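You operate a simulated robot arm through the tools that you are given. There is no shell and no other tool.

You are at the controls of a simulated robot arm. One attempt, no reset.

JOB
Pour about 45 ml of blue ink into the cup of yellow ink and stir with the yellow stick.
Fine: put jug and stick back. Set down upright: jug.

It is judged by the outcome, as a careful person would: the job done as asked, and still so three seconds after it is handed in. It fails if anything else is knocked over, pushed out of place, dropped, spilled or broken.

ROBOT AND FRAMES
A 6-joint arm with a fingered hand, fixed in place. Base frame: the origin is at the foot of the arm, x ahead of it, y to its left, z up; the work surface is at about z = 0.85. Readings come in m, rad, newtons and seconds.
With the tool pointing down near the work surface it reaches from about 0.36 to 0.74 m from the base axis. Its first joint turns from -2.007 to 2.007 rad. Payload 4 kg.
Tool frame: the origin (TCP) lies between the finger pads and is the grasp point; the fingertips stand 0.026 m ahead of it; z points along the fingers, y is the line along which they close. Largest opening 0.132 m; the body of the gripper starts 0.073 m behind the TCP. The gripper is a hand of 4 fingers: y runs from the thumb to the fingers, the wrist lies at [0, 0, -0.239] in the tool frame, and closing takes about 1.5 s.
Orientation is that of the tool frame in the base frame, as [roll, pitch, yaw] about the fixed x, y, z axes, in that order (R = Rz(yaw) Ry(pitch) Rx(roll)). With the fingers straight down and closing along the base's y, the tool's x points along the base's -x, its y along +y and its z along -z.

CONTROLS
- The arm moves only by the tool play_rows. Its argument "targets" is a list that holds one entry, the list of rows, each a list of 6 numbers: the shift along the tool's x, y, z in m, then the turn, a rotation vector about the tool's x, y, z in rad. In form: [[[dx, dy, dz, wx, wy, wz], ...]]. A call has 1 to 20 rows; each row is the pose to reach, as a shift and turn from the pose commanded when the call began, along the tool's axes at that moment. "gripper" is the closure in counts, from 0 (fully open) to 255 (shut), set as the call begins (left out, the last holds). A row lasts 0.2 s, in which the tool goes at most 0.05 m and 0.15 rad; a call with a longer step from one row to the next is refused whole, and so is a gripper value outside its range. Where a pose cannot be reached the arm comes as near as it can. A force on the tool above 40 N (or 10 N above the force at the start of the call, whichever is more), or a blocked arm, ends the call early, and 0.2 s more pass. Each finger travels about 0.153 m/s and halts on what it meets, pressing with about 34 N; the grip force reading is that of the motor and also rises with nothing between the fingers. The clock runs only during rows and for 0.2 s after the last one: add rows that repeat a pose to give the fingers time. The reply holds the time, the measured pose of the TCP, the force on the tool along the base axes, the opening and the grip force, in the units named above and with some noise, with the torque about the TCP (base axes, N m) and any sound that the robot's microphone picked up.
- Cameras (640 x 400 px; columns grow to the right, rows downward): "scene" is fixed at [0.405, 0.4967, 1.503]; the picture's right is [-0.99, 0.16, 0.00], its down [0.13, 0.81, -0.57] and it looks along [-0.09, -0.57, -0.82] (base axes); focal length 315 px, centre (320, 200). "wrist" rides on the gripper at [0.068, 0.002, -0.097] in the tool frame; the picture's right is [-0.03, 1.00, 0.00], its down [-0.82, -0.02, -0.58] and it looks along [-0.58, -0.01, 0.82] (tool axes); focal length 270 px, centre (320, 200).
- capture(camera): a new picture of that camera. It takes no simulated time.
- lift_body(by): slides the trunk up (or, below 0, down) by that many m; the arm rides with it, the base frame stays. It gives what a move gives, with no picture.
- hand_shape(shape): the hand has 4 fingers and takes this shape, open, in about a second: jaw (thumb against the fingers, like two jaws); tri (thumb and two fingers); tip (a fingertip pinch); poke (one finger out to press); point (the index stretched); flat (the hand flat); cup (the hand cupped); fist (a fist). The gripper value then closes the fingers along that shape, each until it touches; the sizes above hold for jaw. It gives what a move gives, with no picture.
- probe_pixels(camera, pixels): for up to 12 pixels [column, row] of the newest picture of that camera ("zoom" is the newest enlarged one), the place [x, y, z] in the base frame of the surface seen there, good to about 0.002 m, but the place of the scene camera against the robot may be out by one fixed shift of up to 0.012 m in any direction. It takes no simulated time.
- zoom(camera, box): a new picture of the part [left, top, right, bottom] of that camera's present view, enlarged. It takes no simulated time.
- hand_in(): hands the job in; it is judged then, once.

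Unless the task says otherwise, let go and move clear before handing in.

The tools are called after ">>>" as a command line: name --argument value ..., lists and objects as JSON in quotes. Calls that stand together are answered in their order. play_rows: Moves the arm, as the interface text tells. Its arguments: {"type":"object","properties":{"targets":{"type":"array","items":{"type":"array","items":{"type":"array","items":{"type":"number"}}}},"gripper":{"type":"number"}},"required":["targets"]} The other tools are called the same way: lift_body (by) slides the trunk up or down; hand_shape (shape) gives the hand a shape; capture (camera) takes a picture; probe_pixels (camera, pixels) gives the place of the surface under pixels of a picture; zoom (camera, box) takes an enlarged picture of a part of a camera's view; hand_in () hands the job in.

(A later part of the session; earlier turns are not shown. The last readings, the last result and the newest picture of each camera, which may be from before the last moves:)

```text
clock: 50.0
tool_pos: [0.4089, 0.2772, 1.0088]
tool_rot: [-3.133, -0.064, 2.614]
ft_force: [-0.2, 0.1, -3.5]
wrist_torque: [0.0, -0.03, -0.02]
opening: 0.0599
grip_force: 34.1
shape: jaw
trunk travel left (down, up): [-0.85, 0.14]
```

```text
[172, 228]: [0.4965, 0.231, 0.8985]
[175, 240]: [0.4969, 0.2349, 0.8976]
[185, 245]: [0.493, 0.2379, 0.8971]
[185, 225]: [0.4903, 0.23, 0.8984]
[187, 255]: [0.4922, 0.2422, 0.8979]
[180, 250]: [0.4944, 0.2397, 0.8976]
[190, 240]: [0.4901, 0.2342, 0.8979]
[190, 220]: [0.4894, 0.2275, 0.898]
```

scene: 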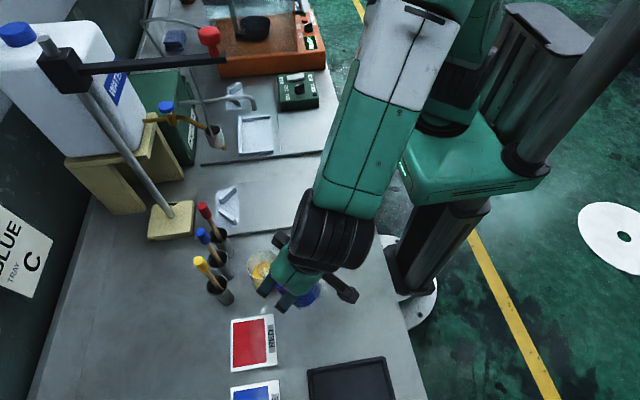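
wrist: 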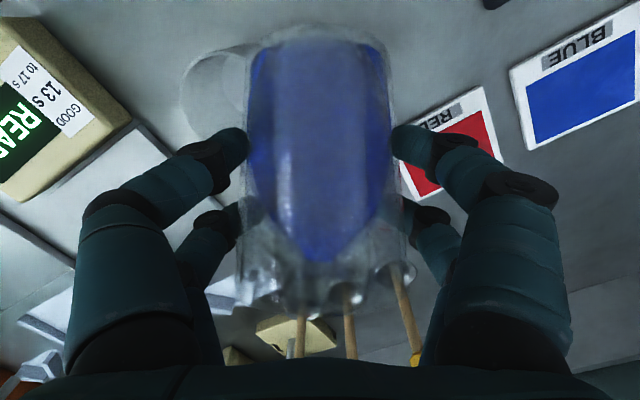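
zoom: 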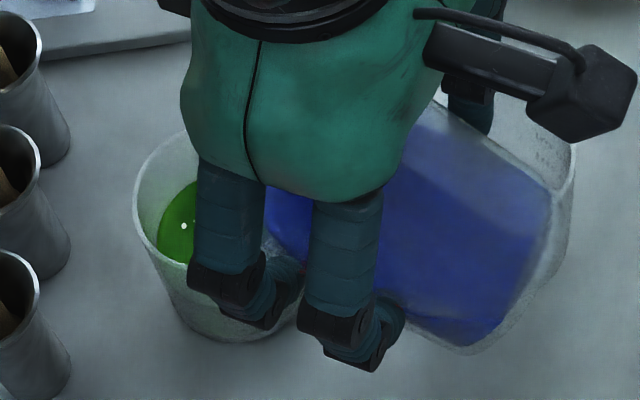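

It's at 0.8979, about 35 ml, and still pouring. I'll hold one more second and re-measure.

>>> play_rows --targets '[[[0, 0, 0, 0, 0, 0], [0, 0, 0, 0, 0, 0], [0, 0, 0, 0, 0, 0], [0, 0, 0, 0, 0, 0]]]'

>>> zoom --camera "scene" --box '[220, 225, 348, 305]'

>>> probe_pixels --camera "zoom" --pixels '[[172, 228], [175, 240], [185, 245], [185, 225], [187, 255], [180, 250], [190, 240], [190, 220]]'

```text
clock: 51.0
tool_pos: [0.4087, 0.2772, 1.0076]
tool_rot: [-3.135, -0.064, 2.613]
ft_force: [0.2, -0.2, -2.7]
wrist_torque: [-0.02, -0.02, 0.02]
opening: 0.0601
grip_force: 33.7
shape: jaw
trunk travel left (down, up): [-0.85, 0.14]
```

```text
5.00 times, centred on (284, 265) of scene
```

zoom: 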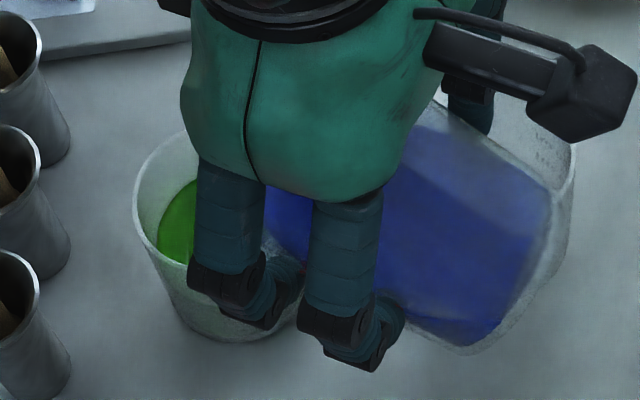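

```text
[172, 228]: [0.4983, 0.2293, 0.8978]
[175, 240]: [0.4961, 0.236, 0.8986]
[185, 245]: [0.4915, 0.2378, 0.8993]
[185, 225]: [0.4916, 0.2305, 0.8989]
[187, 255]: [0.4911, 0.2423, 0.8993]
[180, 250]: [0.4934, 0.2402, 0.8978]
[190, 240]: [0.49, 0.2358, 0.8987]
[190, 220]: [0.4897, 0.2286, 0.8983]
```

It's at 0.8986, about 37 ml, flowing around 2 ml/s. I'll hold a bit longer.

>>> play_rows --targets '[[[0, 0, 0, 0, 0, 0], [0, 0, 0, 0, 0, 0], [0, 0, 0, 0, 0, 0], [0, 0, 0, 0, 0, 0], [0, 0, 0, 0, 0, 0], [0, 0, 0, 0, 0, 0]]]'

>>> zoom --camera "scene" --box '[220, 225, 348, 305]'

>>> probe_pixels --camera "zoom" --pixels '[[172, 228], [175, 240], [185, 245], [185, 225], [187, 255], [180, 250], [190, 240], [190, 220], [180, 215], [165, 235]]'

```text
clock: 52.4
tool_pos: [0.4076, 0.2763, 1.0093]
tool_rot: [-3.135, -0.065, 2.614]
ft_force: [-0.7, -0.6, -4.1]
wrist_torque: [-0.02, -0.06, 0.01]
opening: 0.06
grip_force: 33.9
shape: jaw
trunk travel left (down, up): [-0.85, 0.14]
```

```text
5.00 times, centred on (284, 265) of scene
```

zoom: 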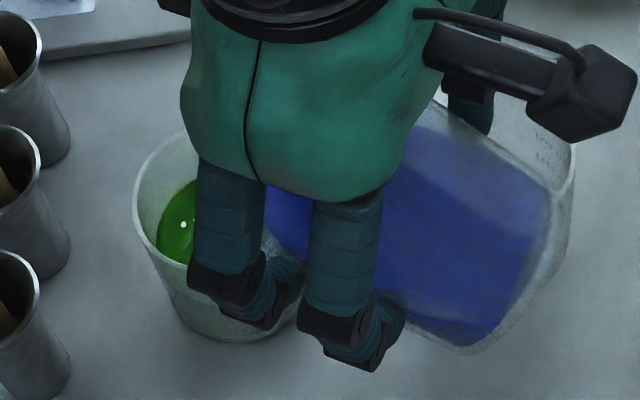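

```text
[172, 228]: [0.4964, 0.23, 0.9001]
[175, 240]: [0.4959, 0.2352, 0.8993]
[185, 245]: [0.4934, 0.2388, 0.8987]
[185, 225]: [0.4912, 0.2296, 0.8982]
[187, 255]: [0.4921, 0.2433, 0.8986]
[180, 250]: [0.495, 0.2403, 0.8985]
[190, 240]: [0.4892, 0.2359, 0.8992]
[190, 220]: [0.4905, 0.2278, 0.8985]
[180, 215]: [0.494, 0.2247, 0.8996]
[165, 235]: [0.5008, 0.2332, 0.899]
```

The level is 0.8990, about 38 ml, with the flow tailing off. I'll add 0.8° of tilt for the last few millilitres.

>>> play_rows --targets '[[[-0.0002, 0, -0.0004, 0, 0.007, 0], [-0.0004, 0, -0.0008, 0, 0.014, 0], [-0.0004, 0, -0.0008, 0, 0.014, 0], [-0.0004, 0, -0.0008, 0, 0.014, 0], [-0.0004, 0, -0.0008, 0, 0.014, 0], [-0.0004, 0, -0.0008, 0, 0.014, 0], [-0.0004, 0, -0.0008, 0, 0.014, 0]]]'

>>> zoom --camera "scene" --box '[220, 225, 348, 305]'

>>> probe_pixels --camera "zoom" --pixels '[[172, 228], [175, 240], [185, 245], [185, 225], [184, 252], [180, 250], [187, 240], [185, 215], [180, 215], [165, 235]]'

```text
clock: 54.0
tool_pos: [0.4086, 0.2765, 1.0092]
tool_rot: [-3.135, -0.08, 2.615]
ft_force: [0.3, -0.9, -3.0]
wrist_torque: [-0.02, -0.04, -0.03]
opening: 0.0599
grip_force: 34.5
shape: jaw
trunk travel left (down, up): [-0.85, 0.14]
```

```text
5.00 times, centred on (284, 265) of scene
```

zoom: 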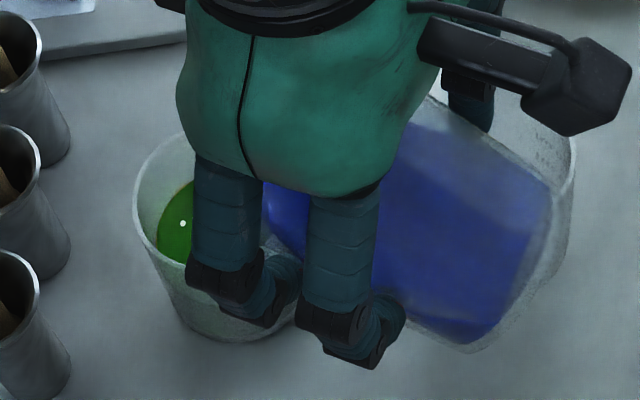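

```text
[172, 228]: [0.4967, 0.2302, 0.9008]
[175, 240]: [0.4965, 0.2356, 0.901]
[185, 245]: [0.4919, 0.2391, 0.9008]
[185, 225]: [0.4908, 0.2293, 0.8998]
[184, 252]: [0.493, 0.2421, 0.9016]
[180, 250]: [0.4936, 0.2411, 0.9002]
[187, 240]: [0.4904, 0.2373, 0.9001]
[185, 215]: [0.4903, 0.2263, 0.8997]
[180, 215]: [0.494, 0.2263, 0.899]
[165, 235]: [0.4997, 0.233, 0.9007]
```

It's at 0.9004, about 42 ml. I'll hold 0.6 s more, then tilt back promptly while rising, keeping the lip over the cup for any drips.

>>> play_rows --targets '[[[0, 0, 0, 0, 0, 0], [0, 0, 0, 0, 0, 0], [0, 0, 0, 0, 0, 0], [0.0005, 0, -0.002, 0, -0.07, 0], [0.002, 0, -0.007, 0, -0.17, 0], [0.004, 0, -0.015, 0, -0.26, 0], [0.006, 0, -0.023, 0, -0.34, 0], [0.007, 0, -0.028, 0, -0.39, 0], [0.0074, 0, -0.0295, 0, -0.4, 0], [0.0074, 0, -0.0295, 0, -0.4, 0], [0.0074, 0, -0.0295, 0, -0.4, 0], [0.0074, 0, -0.0295, 0, -0.4, 0], [0.0074, 0, -0.0295, 0, -0.4, 0]]]'

>>> capture --camera "scene"

>>> zoom --camera "scene" --box '[220, 225, 348, 305]'

>>> probe_pixels --camera "zoom" --pixels '[[172, 228], [175, 240], [185, 245], [185, 225], [187, 252], [180, 250], [187, 240], [185, 215], [180, 215], [165, 235]]'

```text
clock: 56.8
tool_pos: [0.405, 0.2794, 1.0384]
tool_rot: [-3.137, 0.32, 2.616]
ft_force: [-0.8, 0.3, -2.8]
wrist_torque: [-0.01, -0.03, 0.0]
opening: 0.0597
grip_force: 34.0
shape: jaw
trunk travel left (down, up): [-0.85, 0.14]
```

```text
taken
```

scene: 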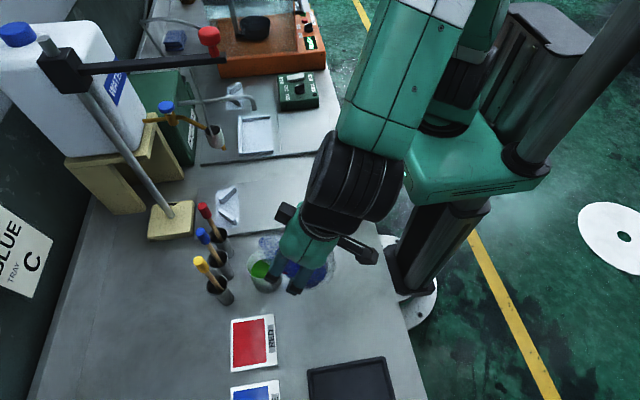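

```text
5.00 times, centred on (284, 265) of scene
```

zoom: 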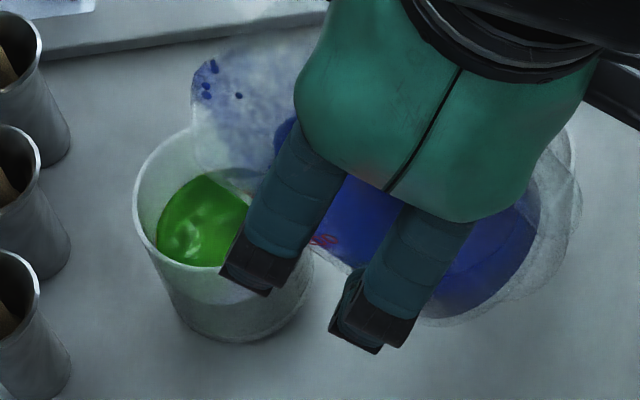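

```text
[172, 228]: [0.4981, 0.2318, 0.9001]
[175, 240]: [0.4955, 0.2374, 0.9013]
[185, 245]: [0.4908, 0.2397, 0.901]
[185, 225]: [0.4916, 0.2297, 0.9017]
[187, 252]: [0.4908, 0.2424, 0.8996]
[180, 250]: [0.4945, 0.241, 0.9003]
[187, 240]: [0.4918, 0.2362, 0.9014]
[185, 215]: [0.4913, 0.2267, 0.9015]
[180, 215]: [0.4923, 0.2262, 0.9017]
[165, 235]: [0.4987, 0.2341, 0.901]
```

The cup is now green with the level at 0.9010, a rise of 16.5 mm or about 44 ml, and the table around it is clean. I'll bring the jug upright over the cup while rising, so any drips stay in the cup.

>>> play_rows --targets '[[[-0.001, 0, -0.003, 0, -0.05, 0], [-0.003, 0, -0.009, 0, -0.14, 0], [-0.0055, 0, -0.0165, 0, -0.24, 0], [-0.008, 0, -0.024, 0, -0.34, 0], [-0.0105, 0, -0.0315, 0, -0.44, 0], [-0.013, 0, -0.039, 0, -0.54, 0], [-0.0147, 0, -0.0444, 0, -0.63, 0], [-0.0157, 0, -0.0475, 0, -0.7, 0], [-0.0157, 0, -0.0475, 0, -0.726, 0], [-0.0157, 0, -0.0475, 0, -0.726, 0], [-0.0157, 0, -0.0475, 0, -0.726, 0], [-0.0157, 0, -0.0475, 0, -0.726, 0], [-0.0157, 0, -0.0475, 0, -0.726, 0]]]'

>>> capture --camera "scene"

>>> zoom --camera "scene" --box '[220, 190, 380, 300]'

>>> capture --camera "wrist"

```text
clock: 59.6
tool_pos: [0.4038, 0.2799, 1.0894]
tool_rot: [-3.128, 1.047, 2.626]
ft_force: [-0.8, 0.0, -2.0]
wrist_torque: [0.01, 0.02, 0.0]
opening: 0.0599
grip_force: 34.6
shape: jaw
trunk travel left (down, up): [-0.85, 0.14]
```

```text
taken
```

scene: 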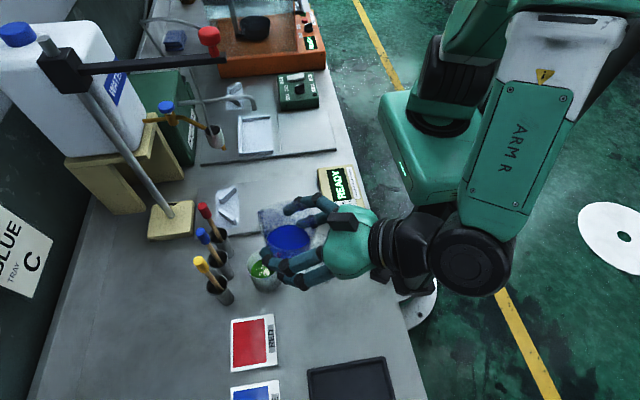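

```text
3.64 times, centred on (300, 245) of scene
```

zoom: 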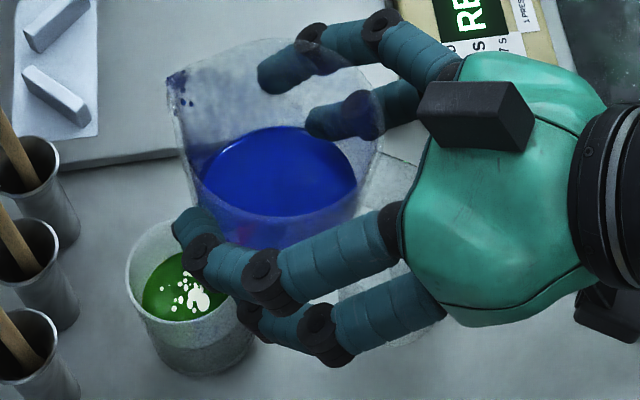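

```text
taken
```

wrist: 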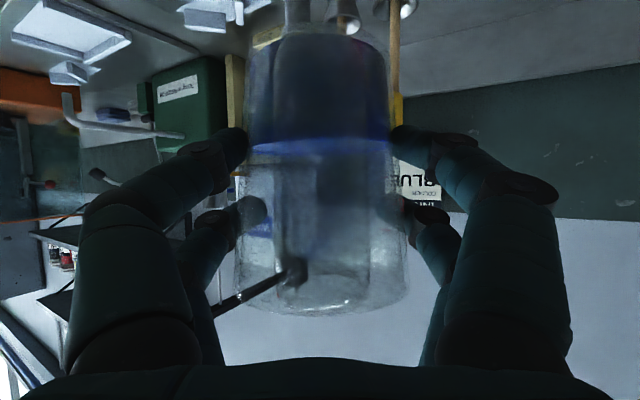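

The jug is upright with its ink lower and the cup green. Now I'll carry it back over its original spot, turning back to the original heading.

>>> play_rows --targets '[[[0.0024, 0.001, -0.0023, -0.0139, 0, -0.0078], [0.0079, 0.0032, -0.0077, -0.0464, 0, -0.0261], [0.0158, 0.0063, -0.0154, -0.0927, 0, -0.0521], [0.0253, 0.0101, -0.0246, -0.1483, 0, -0.0834], [0.0356, 0.0143, -0.0346, -0.2086, 0, -0.1172], [0.0458, 0.0184, -0.0445, -0.2688, 0, -0.1511], [0.0553, 0.0222, -0.0538, -0.3245, 0, -0.1824], [0.064, 0.0257, -0.0622, -0.3754, 0, -0.211], [0.0711, 0.0285, -0.0691, -0.4172, 0, -0.2345], [0.0758, 0.0304, -0.0737, -0.445, 0, -0.2501], [0.079, 0.0317, -0.0768, -0.4635, 0, -0.2605], [0.079, 0.0317, -0.0768, -0.4635, 0, -0.2605], [0.079, 0.0317, -0.0768, -0.4635, 0, -0.2605]]]'

>>> capture --camera "wrist"

>>> capture --camera "scene"

```text
clock: 62.4
tool_pos: [0.3288, 0.3621, 1.0585]
tool_rot: [-3.138, 1.045, -3.134]
ft_force: [-0.4, 0.2, -3.3]
wrist_torque: [-0.04, 0.01, -0.01]
opening: 0.0597
grip_force: 33.8
shape: jaw
trunk travel left (down, up): [-0.85, 0.14]
```

```text
taken
```

wrist: 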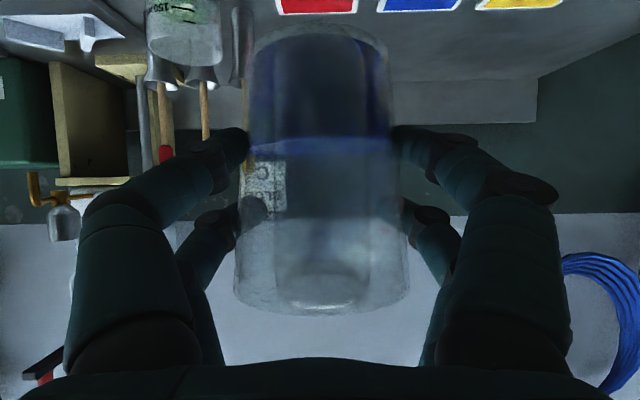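

```text
taken
```

scene: 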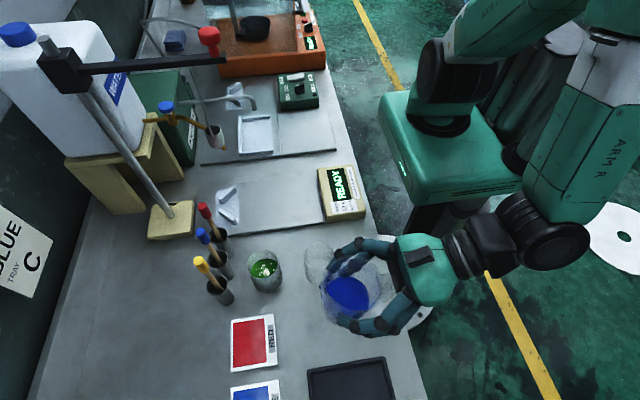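

The jug is back above its spot, and the wrist view still shows the cup's graduations upside-down at the top left. I'll lower to about 3 cm above the table and check the cup level against its marks before setting down.

>>> play_rows --targets '[[[0.005, 0, 0.003, 0, 0, 0], [0.018, -0.0002, 0.0104, 0, 0, 0], [0.034, -0.0004, 0.0196, 0, 0, 0], [0.05, -0.0006, 0.0289, 0, 0, 0], [0.066, -0.0008, 0.0381, 0, 0, 0], [0.082, -0.001, 0.0474, 0, 0, 0], [0.093, -0.001, 0.0537, 0, 0, 0], [0.0983, -0.001, 0.0568, 0, 0, 0], [0.0983, -0.001, 0.0568, 0, 0, 0], [0.0983, -0.001, 0.0568, 0, 0, 0]]]'

>>> capture --camera "wrist"

>>> zoom --camera "wrist" --box '[150, 40, 270, 240]'

>>> zoom --camera "scene" --box '[290, 240, 450, 360]'

```text
clock: 64.6
tool_pos: [0.3288, 0.3593, 0.9446]
tool_rot: [-3.141, 1.044, -3.133]
ft_force: [0.1, 1.2, -2.2]
wrist_torque: [-0.02, 0.0, 0.01]
opening: 0.0598
grip_force: 33.9
shape: jaw
trunk travel left (down, up): [-0.85, 0.14]
```

```text
taken
```

wrist: 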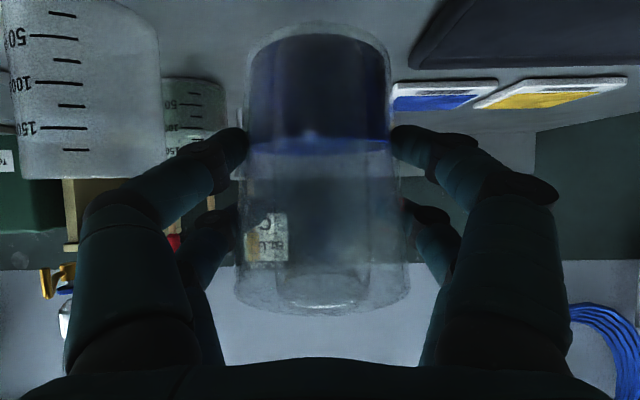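

```text
2.00 times, centred on (210, 140) of wrist
```

zoom: 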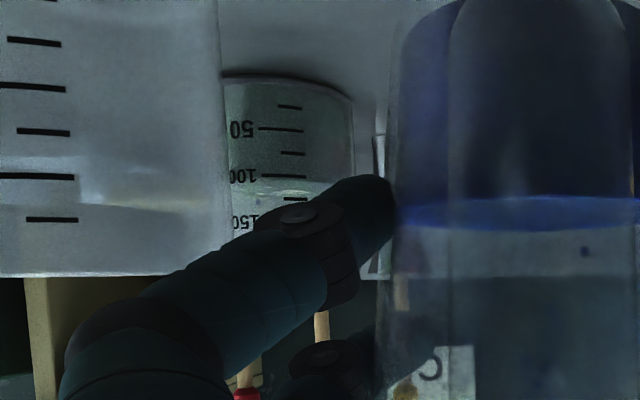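

```text
3.33 times, centred on (370, 300) of scene
```

zoom: 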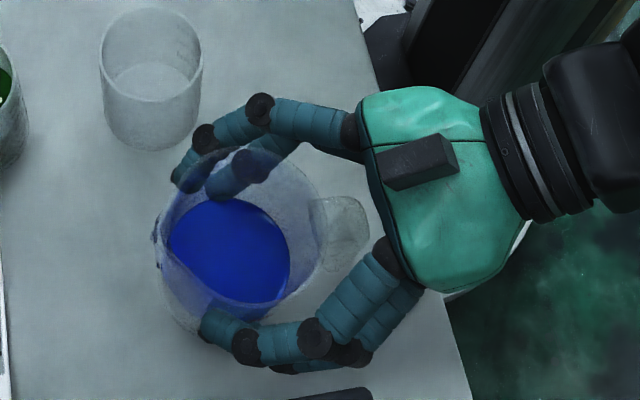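

The cup's marks show the surface right around the 100 line. I'll zoom closer to read it.

>>> zoom --camera "wrist" --box '[155, 80, 225, 140]'

```text
6.67 times, centred on (190, 110) of wrist
```

zoom: 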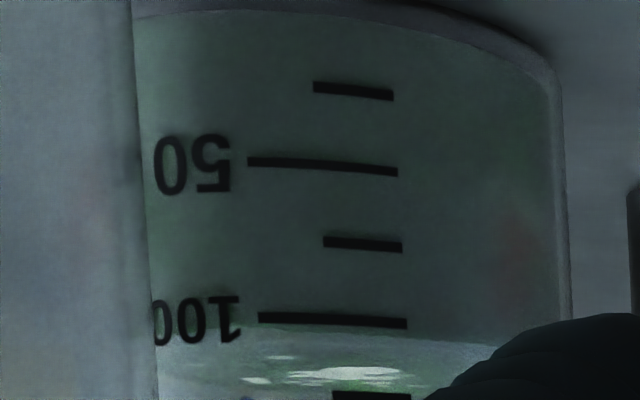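

The near edge of the surface sits just past the 100 line (row 329 against 320, 77 rows per 25 ml), so the cup holds about 103 ml. It started near 60, so about 44 ml was poured. Now I'll lower the jug gently to the table.

>>> play_rows --targets '[[[0.005, 0, 0.0029, 0, 0, 0], [0.012, 0, 0.0069, 0, 0, 0], [0.018, 0, 0.0104, 0, 0, 0], [0.022, 0, 0.0127, 0, 0, 0], [0.0251, 0, 0.0145, 0, 0, 0], [0.0251, 0, 0.0145, 0, 0, 0], [0.0251, 0, 0.0145, 0, 0, 0]]]'

>>> zoom --camera "scene" --box '[290, 240, 450, 360]'

>>> capture --camera "wrist"

```text
clock: 66.2
tool_pos: [0.3272, 0.3597, 0.9148]
tool_rot: [-3.14, 1.045, -3.136]
ft_force: [-0.9, -0.2, -3.1]
wrist_torque: [0.0, 0.0, 0.02]
opening: 0.0595
grip_force: 34.2
shape: jaw
trunk travel left (down, up): [-0.85, 0.14]
```

```text
3.33 times, centred on (370, 300) of scene
```

zoom: 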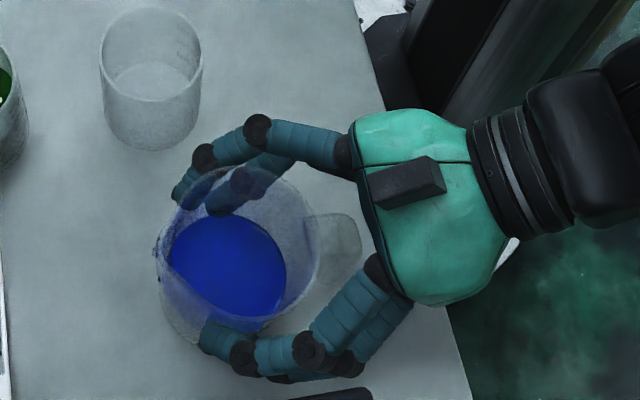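

```text
taken
```

wrist: 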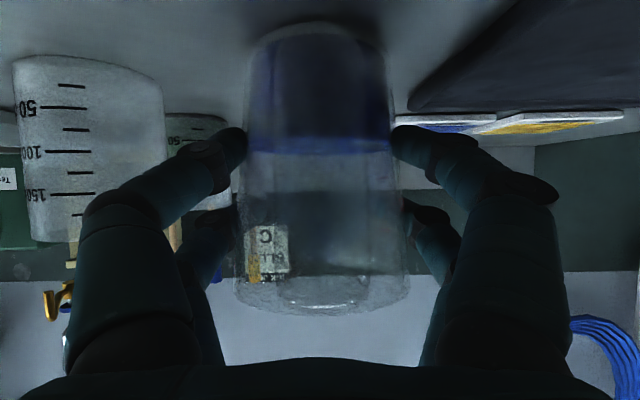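

The jug still hangs freely (about -3 N) at z 0.9148, and it seems to have settled a few millimetres lower in the grip. I'll lower in 1 mm steps and watch the force for touchdown.

>>> play_rows --targets '[[[0.0009, 0, 0.0005, 0, 0, 0], [0.0009, 0, 0.0005, 0, 0, 0], [0.0009, 0, 0.0005, 0, 0, 0]]]'

>>> play_rows --targets '[[[0.0009, 0, 0.0005, 0, 0, 0], [0.0009, 0, 0.0005, 0, 0, 0], [0.0009, 0, 0.0005, 0, 0, 0]]]'

```text
clock: 67.0
tool_pos: [0.3285, 0.3584, 0.9153]
tool_rot: [-3.141, 1.048, -3.136]
ft_force: [0.9, 0.4, 0.4]
wrist_torque: [0.01, 0.05, -0.01]
opening: 0.0598
grip_force: 34.0
shape: jaw
trunk travel left (down, up): [-0.85, 0.14]
```

```text
clock: 67.8
tool_pos: [0.3281, 0.3575, 0.9135]
tool_rot: [3.141, 1.047, -3.136]
ft_force: [2.2, 0.9, 6.0]
wrist_torque: [0.0, 0.02, -0.03]
opening: 0.0598
grip_force: 34.0
shape: jaw
trunk travel left (down, up): [-0.85, 0.14]
```

Touchdown: the force went from -3 N to +6 N. I'll ease up under a millimetre to unload, then open the fingers in stages.

>>> play_rows --targets '[[[-0.0008, 0, -0.0005, 0, 0, 0], [-0.0008, 0, -0.0005, 0, 0, 0]]]'

>>> play_rows --targets '[[[0, 0, 0, 0, 0, 0], [0, 0, 0, 0, 0, 0], [0, 0, 0, 0, 0, 0], [0, 0, 0, 0, 0, 0]]]' --gripper 110

>>> zoom --camera "scene" --box '[290, 240, 450, 360]'

>>> capture --camera "wrist"

```text
clock: 68.4
tool_pos: [0.3278, 0.3609, 0.9149]
tool_rot: [-3.141, 1.044, -3.135]
ft_force: [-0.2, 1.2, 1.1]
wrist_torque: [0.02, 0.05, 0.03]
opening: 0.0596
grip_force: 33.7
shape: jaw
trunk travel left (down, up): [-0.85, 0.14]
```

```text
clock: 69.4
tool_pos: [0.328, 0.3586, 0.9154]
tool_rot: [-3.139, 1.046, -3.135]
ft_force: [0.5, 0.0, -0.7]
wrist_torque: [0.02, 0.01, -0.01]
opening: 0.0743
grip_force: 0.0
shape: jaw
trunk travel left (down, up): [-0.85, 0.14]
```

```text
3.33 times, centred on (370, 300) of scene
```

zoom: 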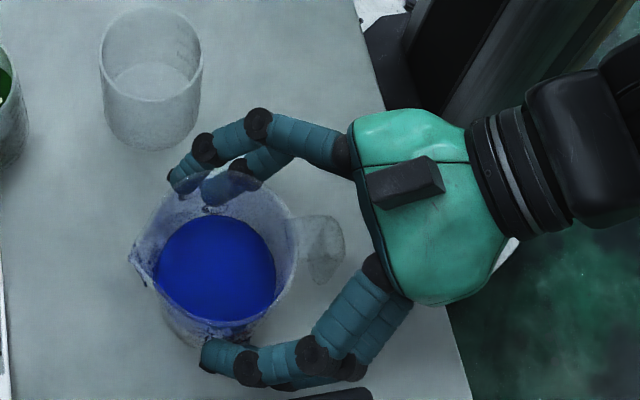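

```text
taken
```

wrist: 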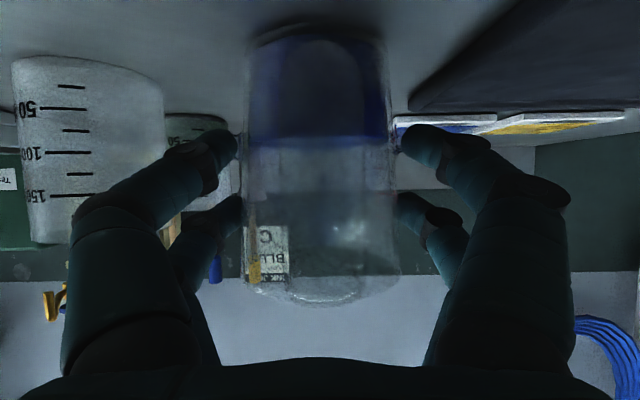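

The jug stands on its base and is released (opening 0.074, no grip force), within several millimetres of its original spot. I'll open fully and back straight out along the approach line.

>>> play_rows --targets '[[[0, 0, 0, 0, 0, 0], [0, 0, 0, 0, 0, 0], [0, 0, 0, 0, 0, 0], [0, 0, 0, 0, 0, 0]]]' --gripper 0

>>> play_rows --targets '[[[0.004, 0, -0.012, 0, 0, 0], [0.0113, 0, -0.034, 0, 0, 0], [0.0193, 0, -0.058, 0, 0, 0], [0.0273, 0, -0.082, 0, 0, 0], [0.036, 0, -0.108, 0, 0, 0], [0.0433, 0, -0.13, 0, 0, 0], [0.0433, 0, -0.13, 0, 0, 0]]]'

>>> capture --camera "scene"

>>> capture --camera "wrist"

>>> zoom --camera "scene" --box '[290, 240, 450, 360]'

```text
clock: 70.4
tool_pos: [0.3283, 0.3593, 0.915]
tool_rot: [-3.138, 1.047, -3.137]
ft_force: [0.3, 0.2, -0.4]
wrist_torque: [0.0, -0.01, -0.04]
opening: 0.132
grip_force: 0.1
shape: jaw
trunk travel left (down, up): [-0.85, 0.14]
```

```text
clock: 72.0
tool_pos: [0.1929, 0.3586, 0.9417]
tool_rot: [-3.139, 1.046, -3.137]
ft_force: [-0.3, -0.3, -0.3]
wrist_torque: [-0.01, -0.01, -0.04]
opening: 0.1318
grip_force: 0.1
shape: jaw
trunk travel left (down, up): [-0.85, 0.14]
```

```text
taken
```

scene: 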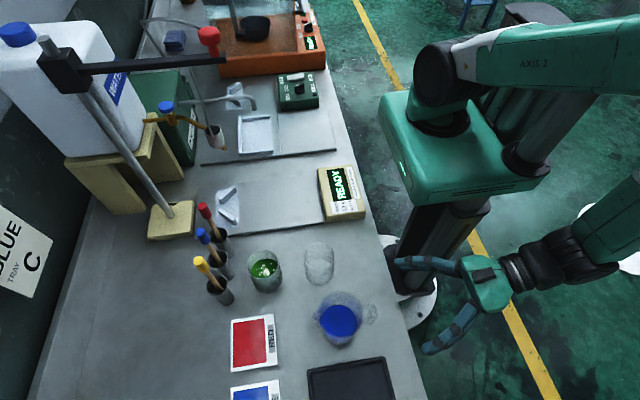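

```text
taken
```

wrist: 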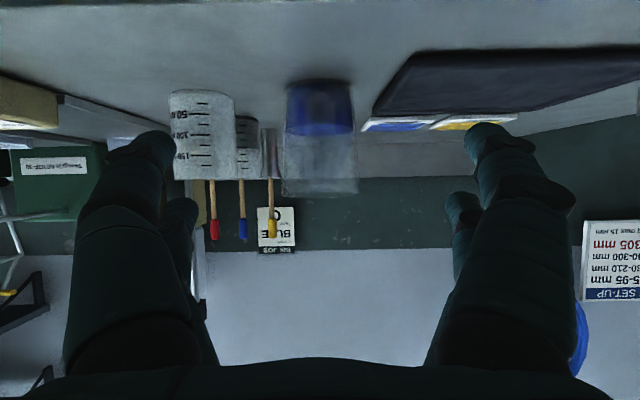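

```text
3.33 times, centred on (370, 300) of scene
```

zoom: 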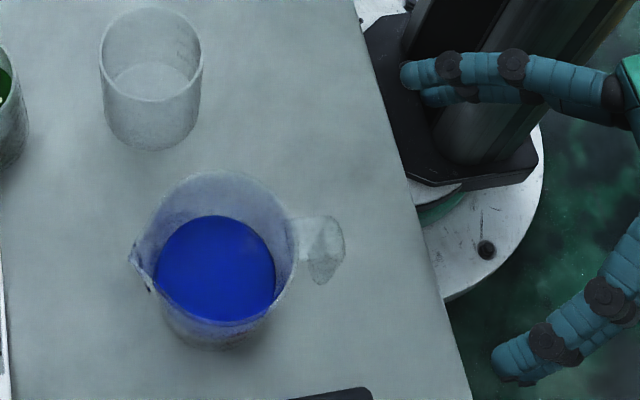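

The jug stands upright at (338,318), and the empty glass is untouched at (318,262). Next I'll rise clear and point the hand down, so I can try the pinch shape for the stick in free space.

>>> play_rows --targets '[[[-0.0271, 0, -0.0156, 0, 0.05, 0], [-0.0541, 0, -0.0313, 0, 0.16, 0], [-0.0812, 0, -0.0469, 0, 0.29, 0], [-0.1083, 0, -0.0625, 0, 0.42, 0], [-0.1353, 0, -0.0781, 0, 0.55, 0], [-0.1624, 0, -0.0938, 0, 0.68, 0], [-0.1894, 0, -0.1094, 0, 0.81, 0], [-0.2165, 0, -0.125, 0, 0.94, 0], [-0.2165, 0, -0.125, 0, 1.046, 0], [-0.2165, 0, -0.125, 0, 1.046, 0]]]'

>>> hand_shape --shape "tip"

>>> capture --camera "scene"

>>> capture --camera "wrist"

```text
clock: 74.2
tool_pos: [0.1938, 0.358, 1.1923]
tool_rot: [-3.141, -0.001, -3.136]
ft_force: [-0.3, -0.2, 0.0]
wrist_torque: [-0.01, 0.02, 0.02]
opening: 0.1321
grip_force: 0.0
shape: jaw
trunk travel left (down, up): [-0.85, 0.14]
```

```text
clock: 75.1
tool_pos: [0.1939, 0.3568, 1.1934]
tool_rot: [3.141, 0.0, -3.136]
ft_force: [-0.4, 0.6, -0.1]
wrist_torque: [0.02, 0.0, 0.0]
opening: 0.1319
grip_force: 0.0
shape: tip
trunk travel left (down, up): [-0.85, 0.14]
```

```text
taken
```

scene: 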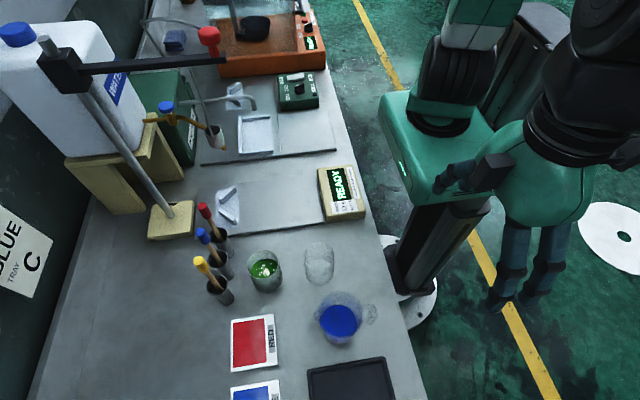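

```text
taken
```

wrist: 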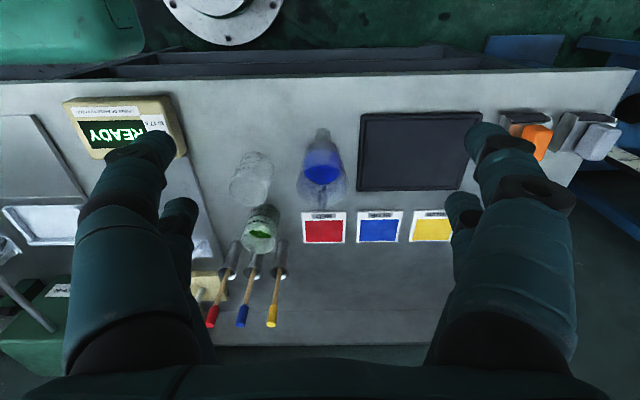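

In the open tip shape the hand looks like the jaw, with four digits. I'll close it in free air to see where the fingertips actually meet.

>>> play_rows --targets '[[[0, 0, 0, 0, 0, 0], [0, 0, 0, 0, 0, 0], [0, 0, 0, 0, 0, 0], [0, 0, 0, 0, 0, 0], [0, 0, 0, 0, 0, 0], [0, 0, 0, 0, 0, 0], [0, 0, 0, 0, 0, 0], [0, 0, 0, 0, 0, 0]]]' --gripper 255

>>> capture --camera "wrist"

>>> zoom --camera "scene" --box '[420, 120, 620, 330]'

```text
clock: 76.9
tool_pos: [0.1944, 0.3581, 1.193]
tool_rot: [3.142, 0.001, -3.135]
ft_force: [0.2, -0.1, -0.2]
wrist_torque: [0.0, 0.0, -0.01]
opening: 0.0
grip_force: 34.1
shape: tip
trunk travel left (down, up): [-0.85, 0.14]
```

```text
taken
```

wrist: 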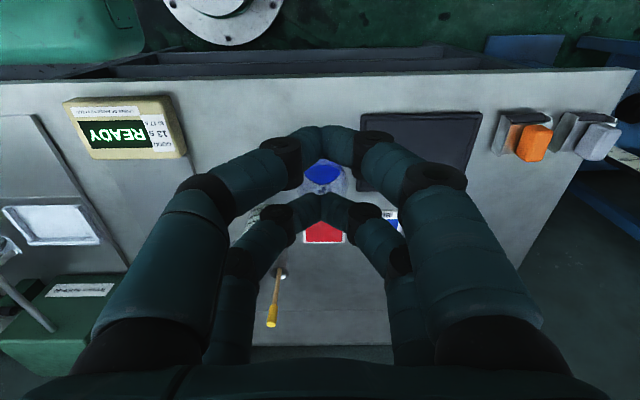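

```text
1.90 times, centred on (520, 225) of scene
```

zoom: 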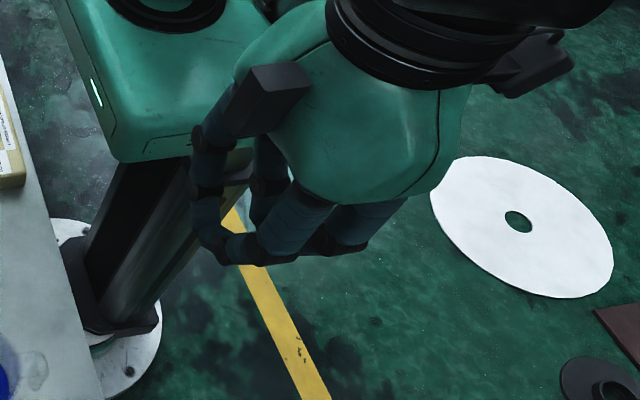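

In the tip shape the two finger pairs meet at wrist (325,135) and (325,205), about 4 cm apart, with a gap between them. I'll check how the "tri" shape closes before choosing a stick grip.

>>> hand_shape --shape "tri"

>>> capture --camera "wrist"

>>> play_rows --targets '[[[0, 0, 0, 0, 0, 0], [0, 0, 0, 0, 0, 0], [0, 0, 0, 0, 0, 0], [0, 0, 0, 0, 0, 0], [0, 0, 0, 0, 0, 0], [0, 0, 0, 0, 0, 0], [0, 0, 0, 0, 0, 0], [0, 0, 0, 0, 0, 0]]]' --gripper 255

>>> capture --camera "wrist"

```text
clock: 77.8
tool_pos: [0.1944, 0.3585, 1.1924]
tool_rot: [-3.141, -0.002, -3.136]
ft_force: [-1.1, -0.7, 0.0]
wrist_torque: [-0.01, -0.01, -0.01]
opening: 0.1317
grip_force: 0.1
shape: tri
trunk travel left (down, up): [-0.85, 0.14]
```

```text
taken
```

wrist: 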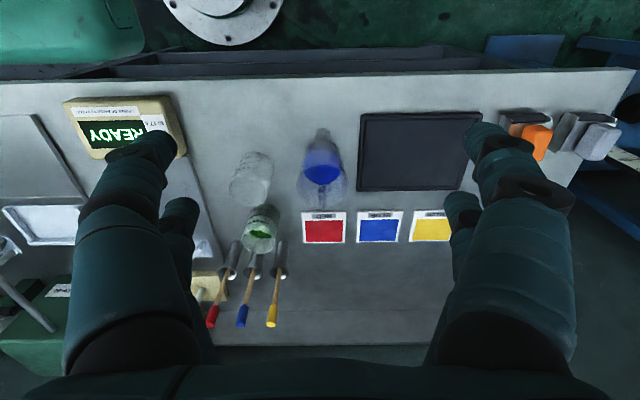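

```text
clock: 79.6
tool_pos: [0.1941, 0.3587, 1.1926]
tool_rot: [-3.14, 0.0, -3.137]
ft_force: [0.7, 0.7, 0.3]
wrist_torque: [0.0, 0.0, -0.01]
opening: 0.0
grip_force: 33.8
shape: tri
trunk travel left (down, up): [-0.85, 0.14]
```

```text
taken
```

wrist: 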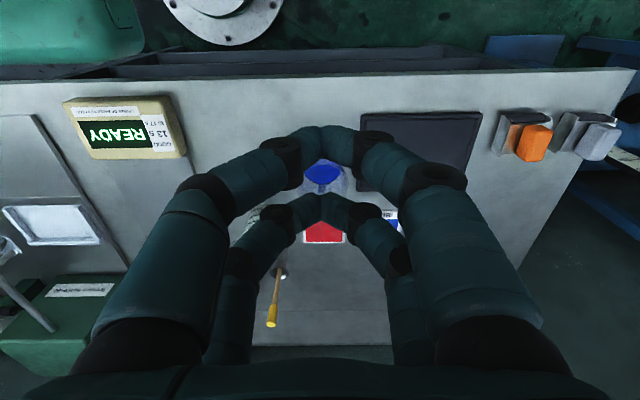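

The shapes close alike, so the safest grip is like the jug's: hand inclined, so the stick runs across both finger pairs. I'll approach the yellow stick from the +y side, clear of the blue one. First I'll move over there, high up, with the hand turned to -80°.

>>> hand_shape --shape "jaw"

>>> play_rows --targets '[[[-0.0255, 0, -0.0022, 0, 0, 0.1163], [-0.051, 0, -0.0045, 0, 0, 0.2327], [-0.0765, 0, -0.0067, 0, 0, 0.349], [-0.102, 0, -0.009, 0, 0, 0.4653], [-0.1275, 0, -0.0112, 0, 0, 0.5817], [-0.153, 0, -0.0135, 0, 0, 0.698], [-0.1785, 0, -0.0157, 0, 0, 0.8143], [-0.204, 0, -0.018, 0, 0, 0.9307], [-0.2295, 0, -0.0202, 0, 0, 1.047], [-0.255, 0, -0.0225, 0, 0, 1.1633], [-0.2805, 0, -0.0247, 0, 0, 1.2797], [-0.306, 0, -0.027, 0, 0, 1.396], [-0.306, 0, -0.027, 0, 0, 1.396]]]' --gripper 0

>>> capture --camera "wrist"

>>> capture --camera "scene"

```text
clock: 80.5
tool_pos: [0.1938, 0.359, 1.1936]
tool_rot: [-3.141, 0.0, -3.137]
ft_force: [0.6, -0.6, -0.1]
wrist_torque: [0.03, -0.04, 0.01]
opening: 0.1316
grip_force: 0.1
shape: jaw
trunk travel left (down, up): [-0.85, 0.14]
```

```text
clock: 83.3
tool_pos: [0.5003, 0.3608, 1.221]
tool_rot: [-3.141, 0.0, 1.748]
ft_force: [0.1, 0.2, -0.5]
wrist_torque: [0.01, 0.04, -0.01]
opening: 0.1317
grip_force: 0.1
shape: jaw
trunk travel left (down, up): [-0.85, 0.14]
```

```text
taken
```

wrist: 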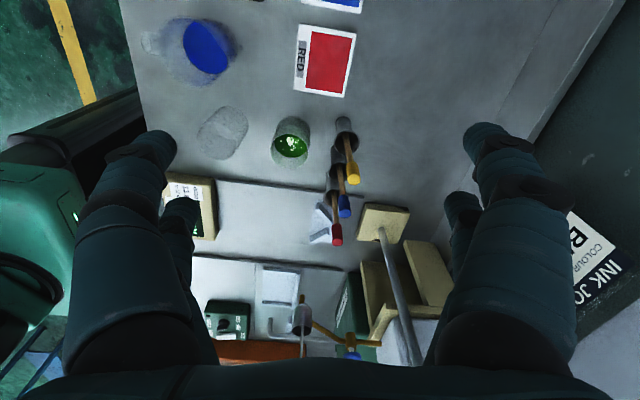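

```text
taken
```

scene: 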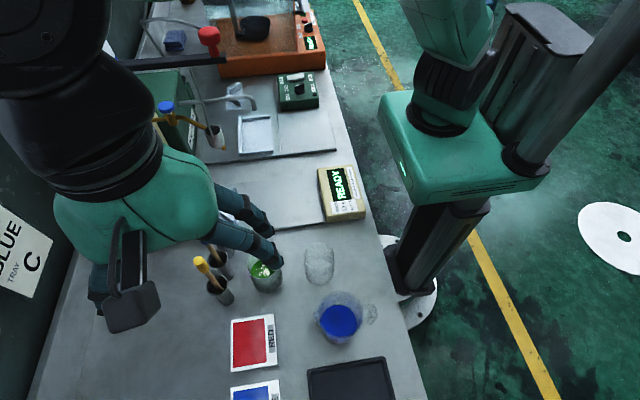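

The arm reached heading -80° at z 1.22. From here the yellow handle is at wrist (352,172) with its tube at (346,130). I'll zoom and probe for the exact stick and cup positions.

>>> zoom --camera "wrist" --box '[250, 100, 410, 250]'

>>> probe_pixels --camera "wrist" --pixels '[[353, 178], [352, 165], [349, 150], [347, 143], [344, 210], [341, 195], [290, 145], [285, 140], [297, 148], [346, 120], [337, 238], [333, 122]]'

```text
2.67 times, centred on (330, 175) of wrist
```

zoom: 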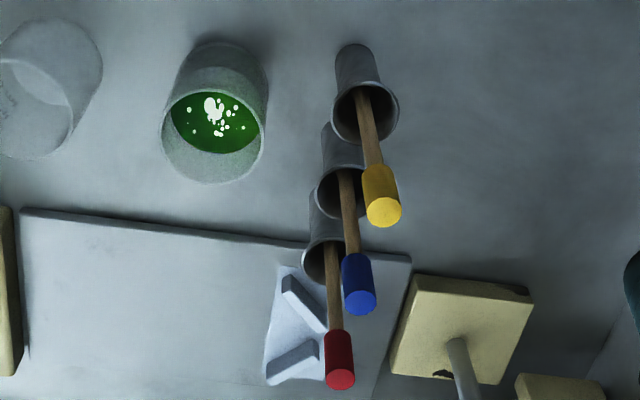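

```text
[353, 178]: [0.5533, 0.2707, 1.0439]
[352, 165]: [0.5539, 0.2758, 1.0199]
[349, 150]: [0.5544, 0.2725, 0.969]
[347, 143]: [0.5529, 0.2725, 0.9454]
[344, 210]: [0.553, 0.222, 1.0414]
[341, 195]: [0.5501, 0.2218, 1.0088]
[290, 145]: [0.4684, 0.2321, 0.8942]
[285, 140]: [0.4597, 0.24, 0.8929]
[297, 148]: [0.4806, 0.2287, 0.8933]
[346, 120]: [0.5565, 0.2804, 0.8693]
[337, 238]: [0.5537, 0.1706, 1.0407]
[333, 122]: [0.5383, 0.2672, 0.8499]
```

The yellow stick stands vertical at about (0.5535, 0.2695), handle z 1.004–1.044, and the blue stick is 5 cm beyond it. I'll tilt the hand to 30° below horizontal directly above the stick, at z 1.12, before lowering around it.

>>> play_rows --targets '[[[-0.01, 0.004, 0.0112, 0, -0.1163, 0], [-0.02, 0.0081, 0.0224, 0, -0.2327, 0], [-0.0301, 0.0121, 0.0337, 0, -0.349, 0], [-0.0401, 0.0162, 0.0449, 0, -0.4653, 0], [-0.0501, 0.0202, 0.0561, 0, -0.5817, 0], [-0.0601, 0.0243, 0.0673, 0, -0.698, 0], [-0.0702, 0.0283, 0.0786, 0, -0.8143, 0], [-0.0802, 0.0324, 0.0898, 0, -0.9307, 0], [-0.0902, 0.0364, 0.101, 0, -1.047, 0], [-0.0902, 0.0364, 0.101, 0, -1.047, 0]]]'

>>> capture --camera "wrist"

>>> capture --camera "scene"

```text
clock: 85.5
tool_pos: [0.5524, 0.2783, 1.119]
tool_rot: [3.139, 1.049, 1.748]
ft_force: [-0.8, -0.7, 0.2]
wrist_torque: [0.03, -0.01, 0.02]
opening: 0.1319
grip_force: 0.1
shape: jaw
trunk travel left (down, up): [-0.85, 0.14]
```

```text
taken
```

wrist: 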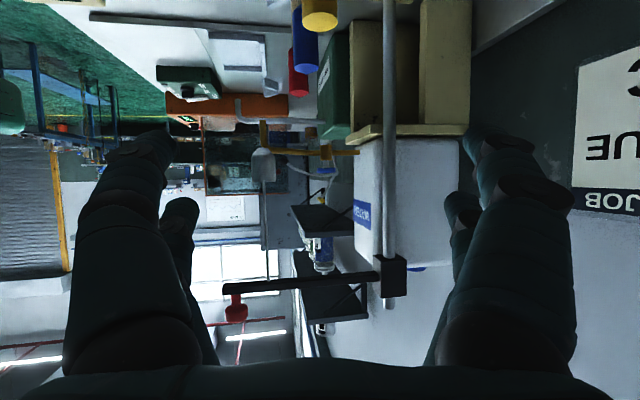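

```text
taken
```

scene: 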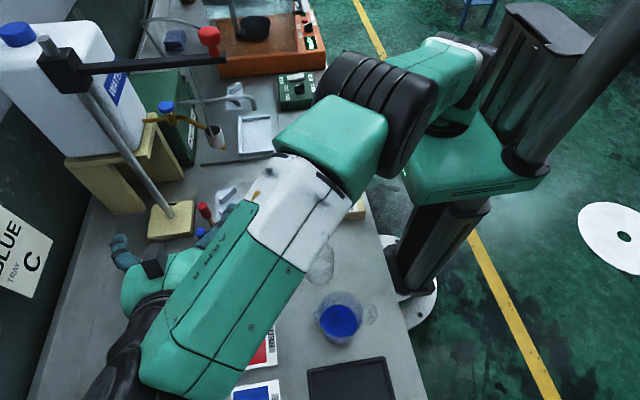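

The pose was reached, and the yellow handle's underside is at wrist (318,15), centred between the fingers. The forearm now lies across the scene view, so I'll probe its height to be sure lowering keeps it clear of the cup and glass.

>>> probe_pixels --camera "scene" --pixels '[[330, 130], [310, 190], [270, 240], [230, 290], [190, 340], [350, 190], [300, 285], [250, 355], [120, 370], [390, 110], [160, 265], [440, 70]]'

>>> probe_pixels --camera "wrist" --pixels '[[319, 15], [303, 50], [296, 80], [318, 25]]'

>>> zoom --camera "wrist" --box '[240, 0, 400, 100]'

```text
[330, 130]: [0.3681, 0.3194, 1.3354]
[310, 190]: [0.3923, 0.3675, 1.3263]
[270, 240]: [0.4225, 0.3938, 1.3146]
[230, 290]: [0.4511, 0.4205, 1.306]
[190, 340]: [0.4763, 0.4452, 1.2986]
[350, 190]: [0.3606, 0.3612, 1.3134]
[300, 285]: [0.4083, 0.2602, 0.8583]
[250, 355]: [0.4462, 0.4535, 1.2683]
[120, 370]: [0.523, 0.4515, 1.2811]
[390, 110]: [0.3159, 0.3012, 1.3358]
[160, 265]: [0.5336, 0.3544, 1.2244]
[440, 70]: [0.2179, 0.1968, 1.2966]
```

```text
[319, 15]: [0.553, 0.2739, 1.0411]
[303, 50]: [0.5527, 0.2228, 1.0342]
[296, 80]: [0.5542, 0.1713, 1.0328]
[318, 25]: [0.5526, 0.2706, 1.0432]
```

```text
4.00 times, centred on (320, 50) of wrist
```

zoom: 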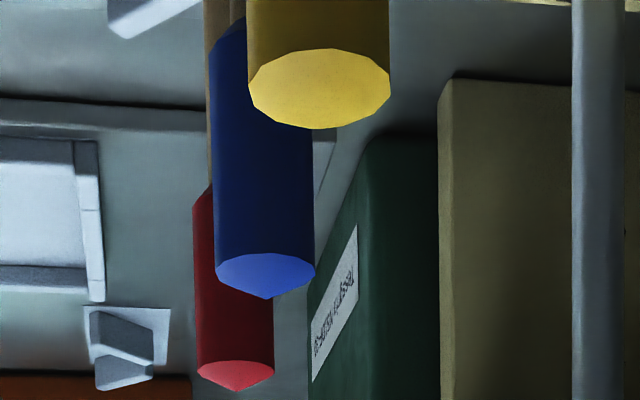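

The forearm is around z 1.2–1.3, so it has plenty of clearance. The yellow handle top is at (0.553, 0.2705), centred between the fingers. I'll lower 11 cm straight down so the fingers straddle the handle.

>>> play_rows --targets '[[[0.0087, 0, 0.005, 0, 0, 0], [0.026, 0, 0.015, 0, 0, 0], [0.0433, 0, 0.025, 0, 0, 0], [0.0606, 0, 0.035, 0, 0, 0], [0.0779, 0, 0.045, 0, 0, 0], [0.0913, 0, 0.0527, 0, 0, 0], [0.0987, 0, 0.057, 0, 0, 0], [0.0987, 0, 0.057, 0, 0, 0]]]'

>>> capture --camera "wrist"

>>> capture --camera "scene"

```text
clock: 87.3
tool_pos: [0.551, 0.279, 1.0049]
tool_rot: [-3.142, 1.047, 1.749]
ft_force: [0.4, 1.0, 0.4]
wrist_torque: [0.0, 0.0, 0.03]
opening: 0.1319
grip_force: 0.1
shape: jaw
trunk travel left (down, up): [-0.85, 0.14]
```

```text
taken
```

wrist: 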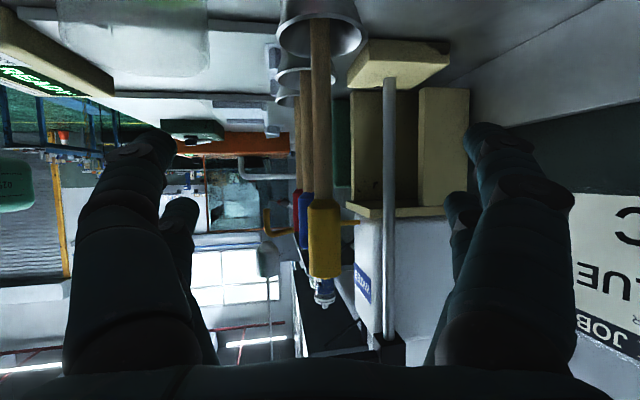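

```text
taken
```

scene: 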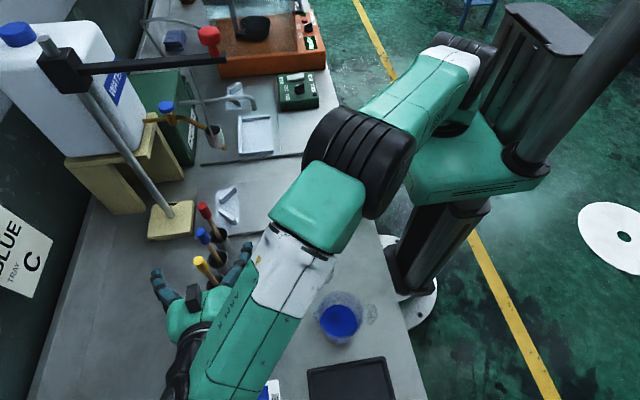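

The yellow stick is centred between the fingers at column ~323, and the blue and red ones sit safely beyond. I'll nudge 2 mm sideways to centre it, then close in two stages.

>>> play_rows --targets '[[[0, 0.002, 0, 0, 0, 0], [0, 0.002, 0, 0, 0, 0], [0, 0.002, 0, 0, 0, 0], [0, 0.002, 0, 0, 0, 0], [0, 0.002, 0, 0, 0, 0]]]' --gripper 185

>>> capture --camera "wrist"

>>> zoom --camera "scene" --box '[130, 200, 290, 320]'

```text
clock: 88.5
tool_pos: [0.5533, 0.2786, 1.0051]
tool_rot: [-3.14, 1.047, 1.749]
ft_force: [-0.5, 1.2, -0.7]
wrist_torque: [-0.02, 0.06, 0.0]
opening: 0.0368
grip_force: 0.1
shape: jaw
trunk travel left (down, up): [-0.85, 0.14]
```

```text
taken
```

wrist: 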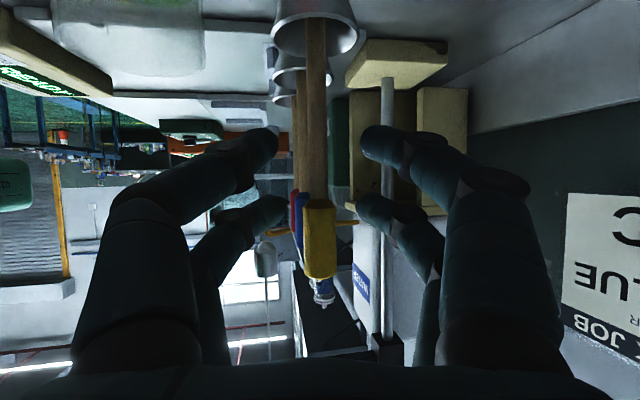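

```text
3.33 times, centred on (210, 260) of scene
```

zoom: 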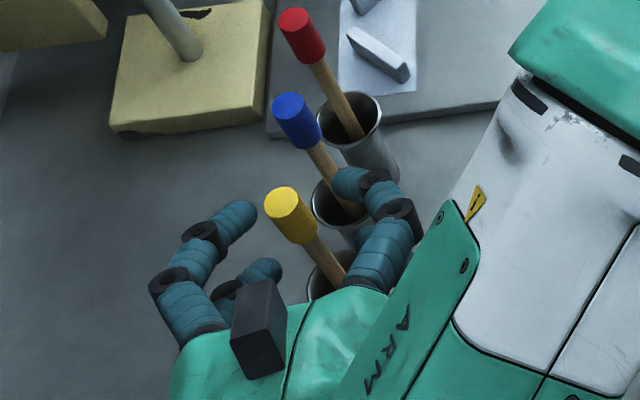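

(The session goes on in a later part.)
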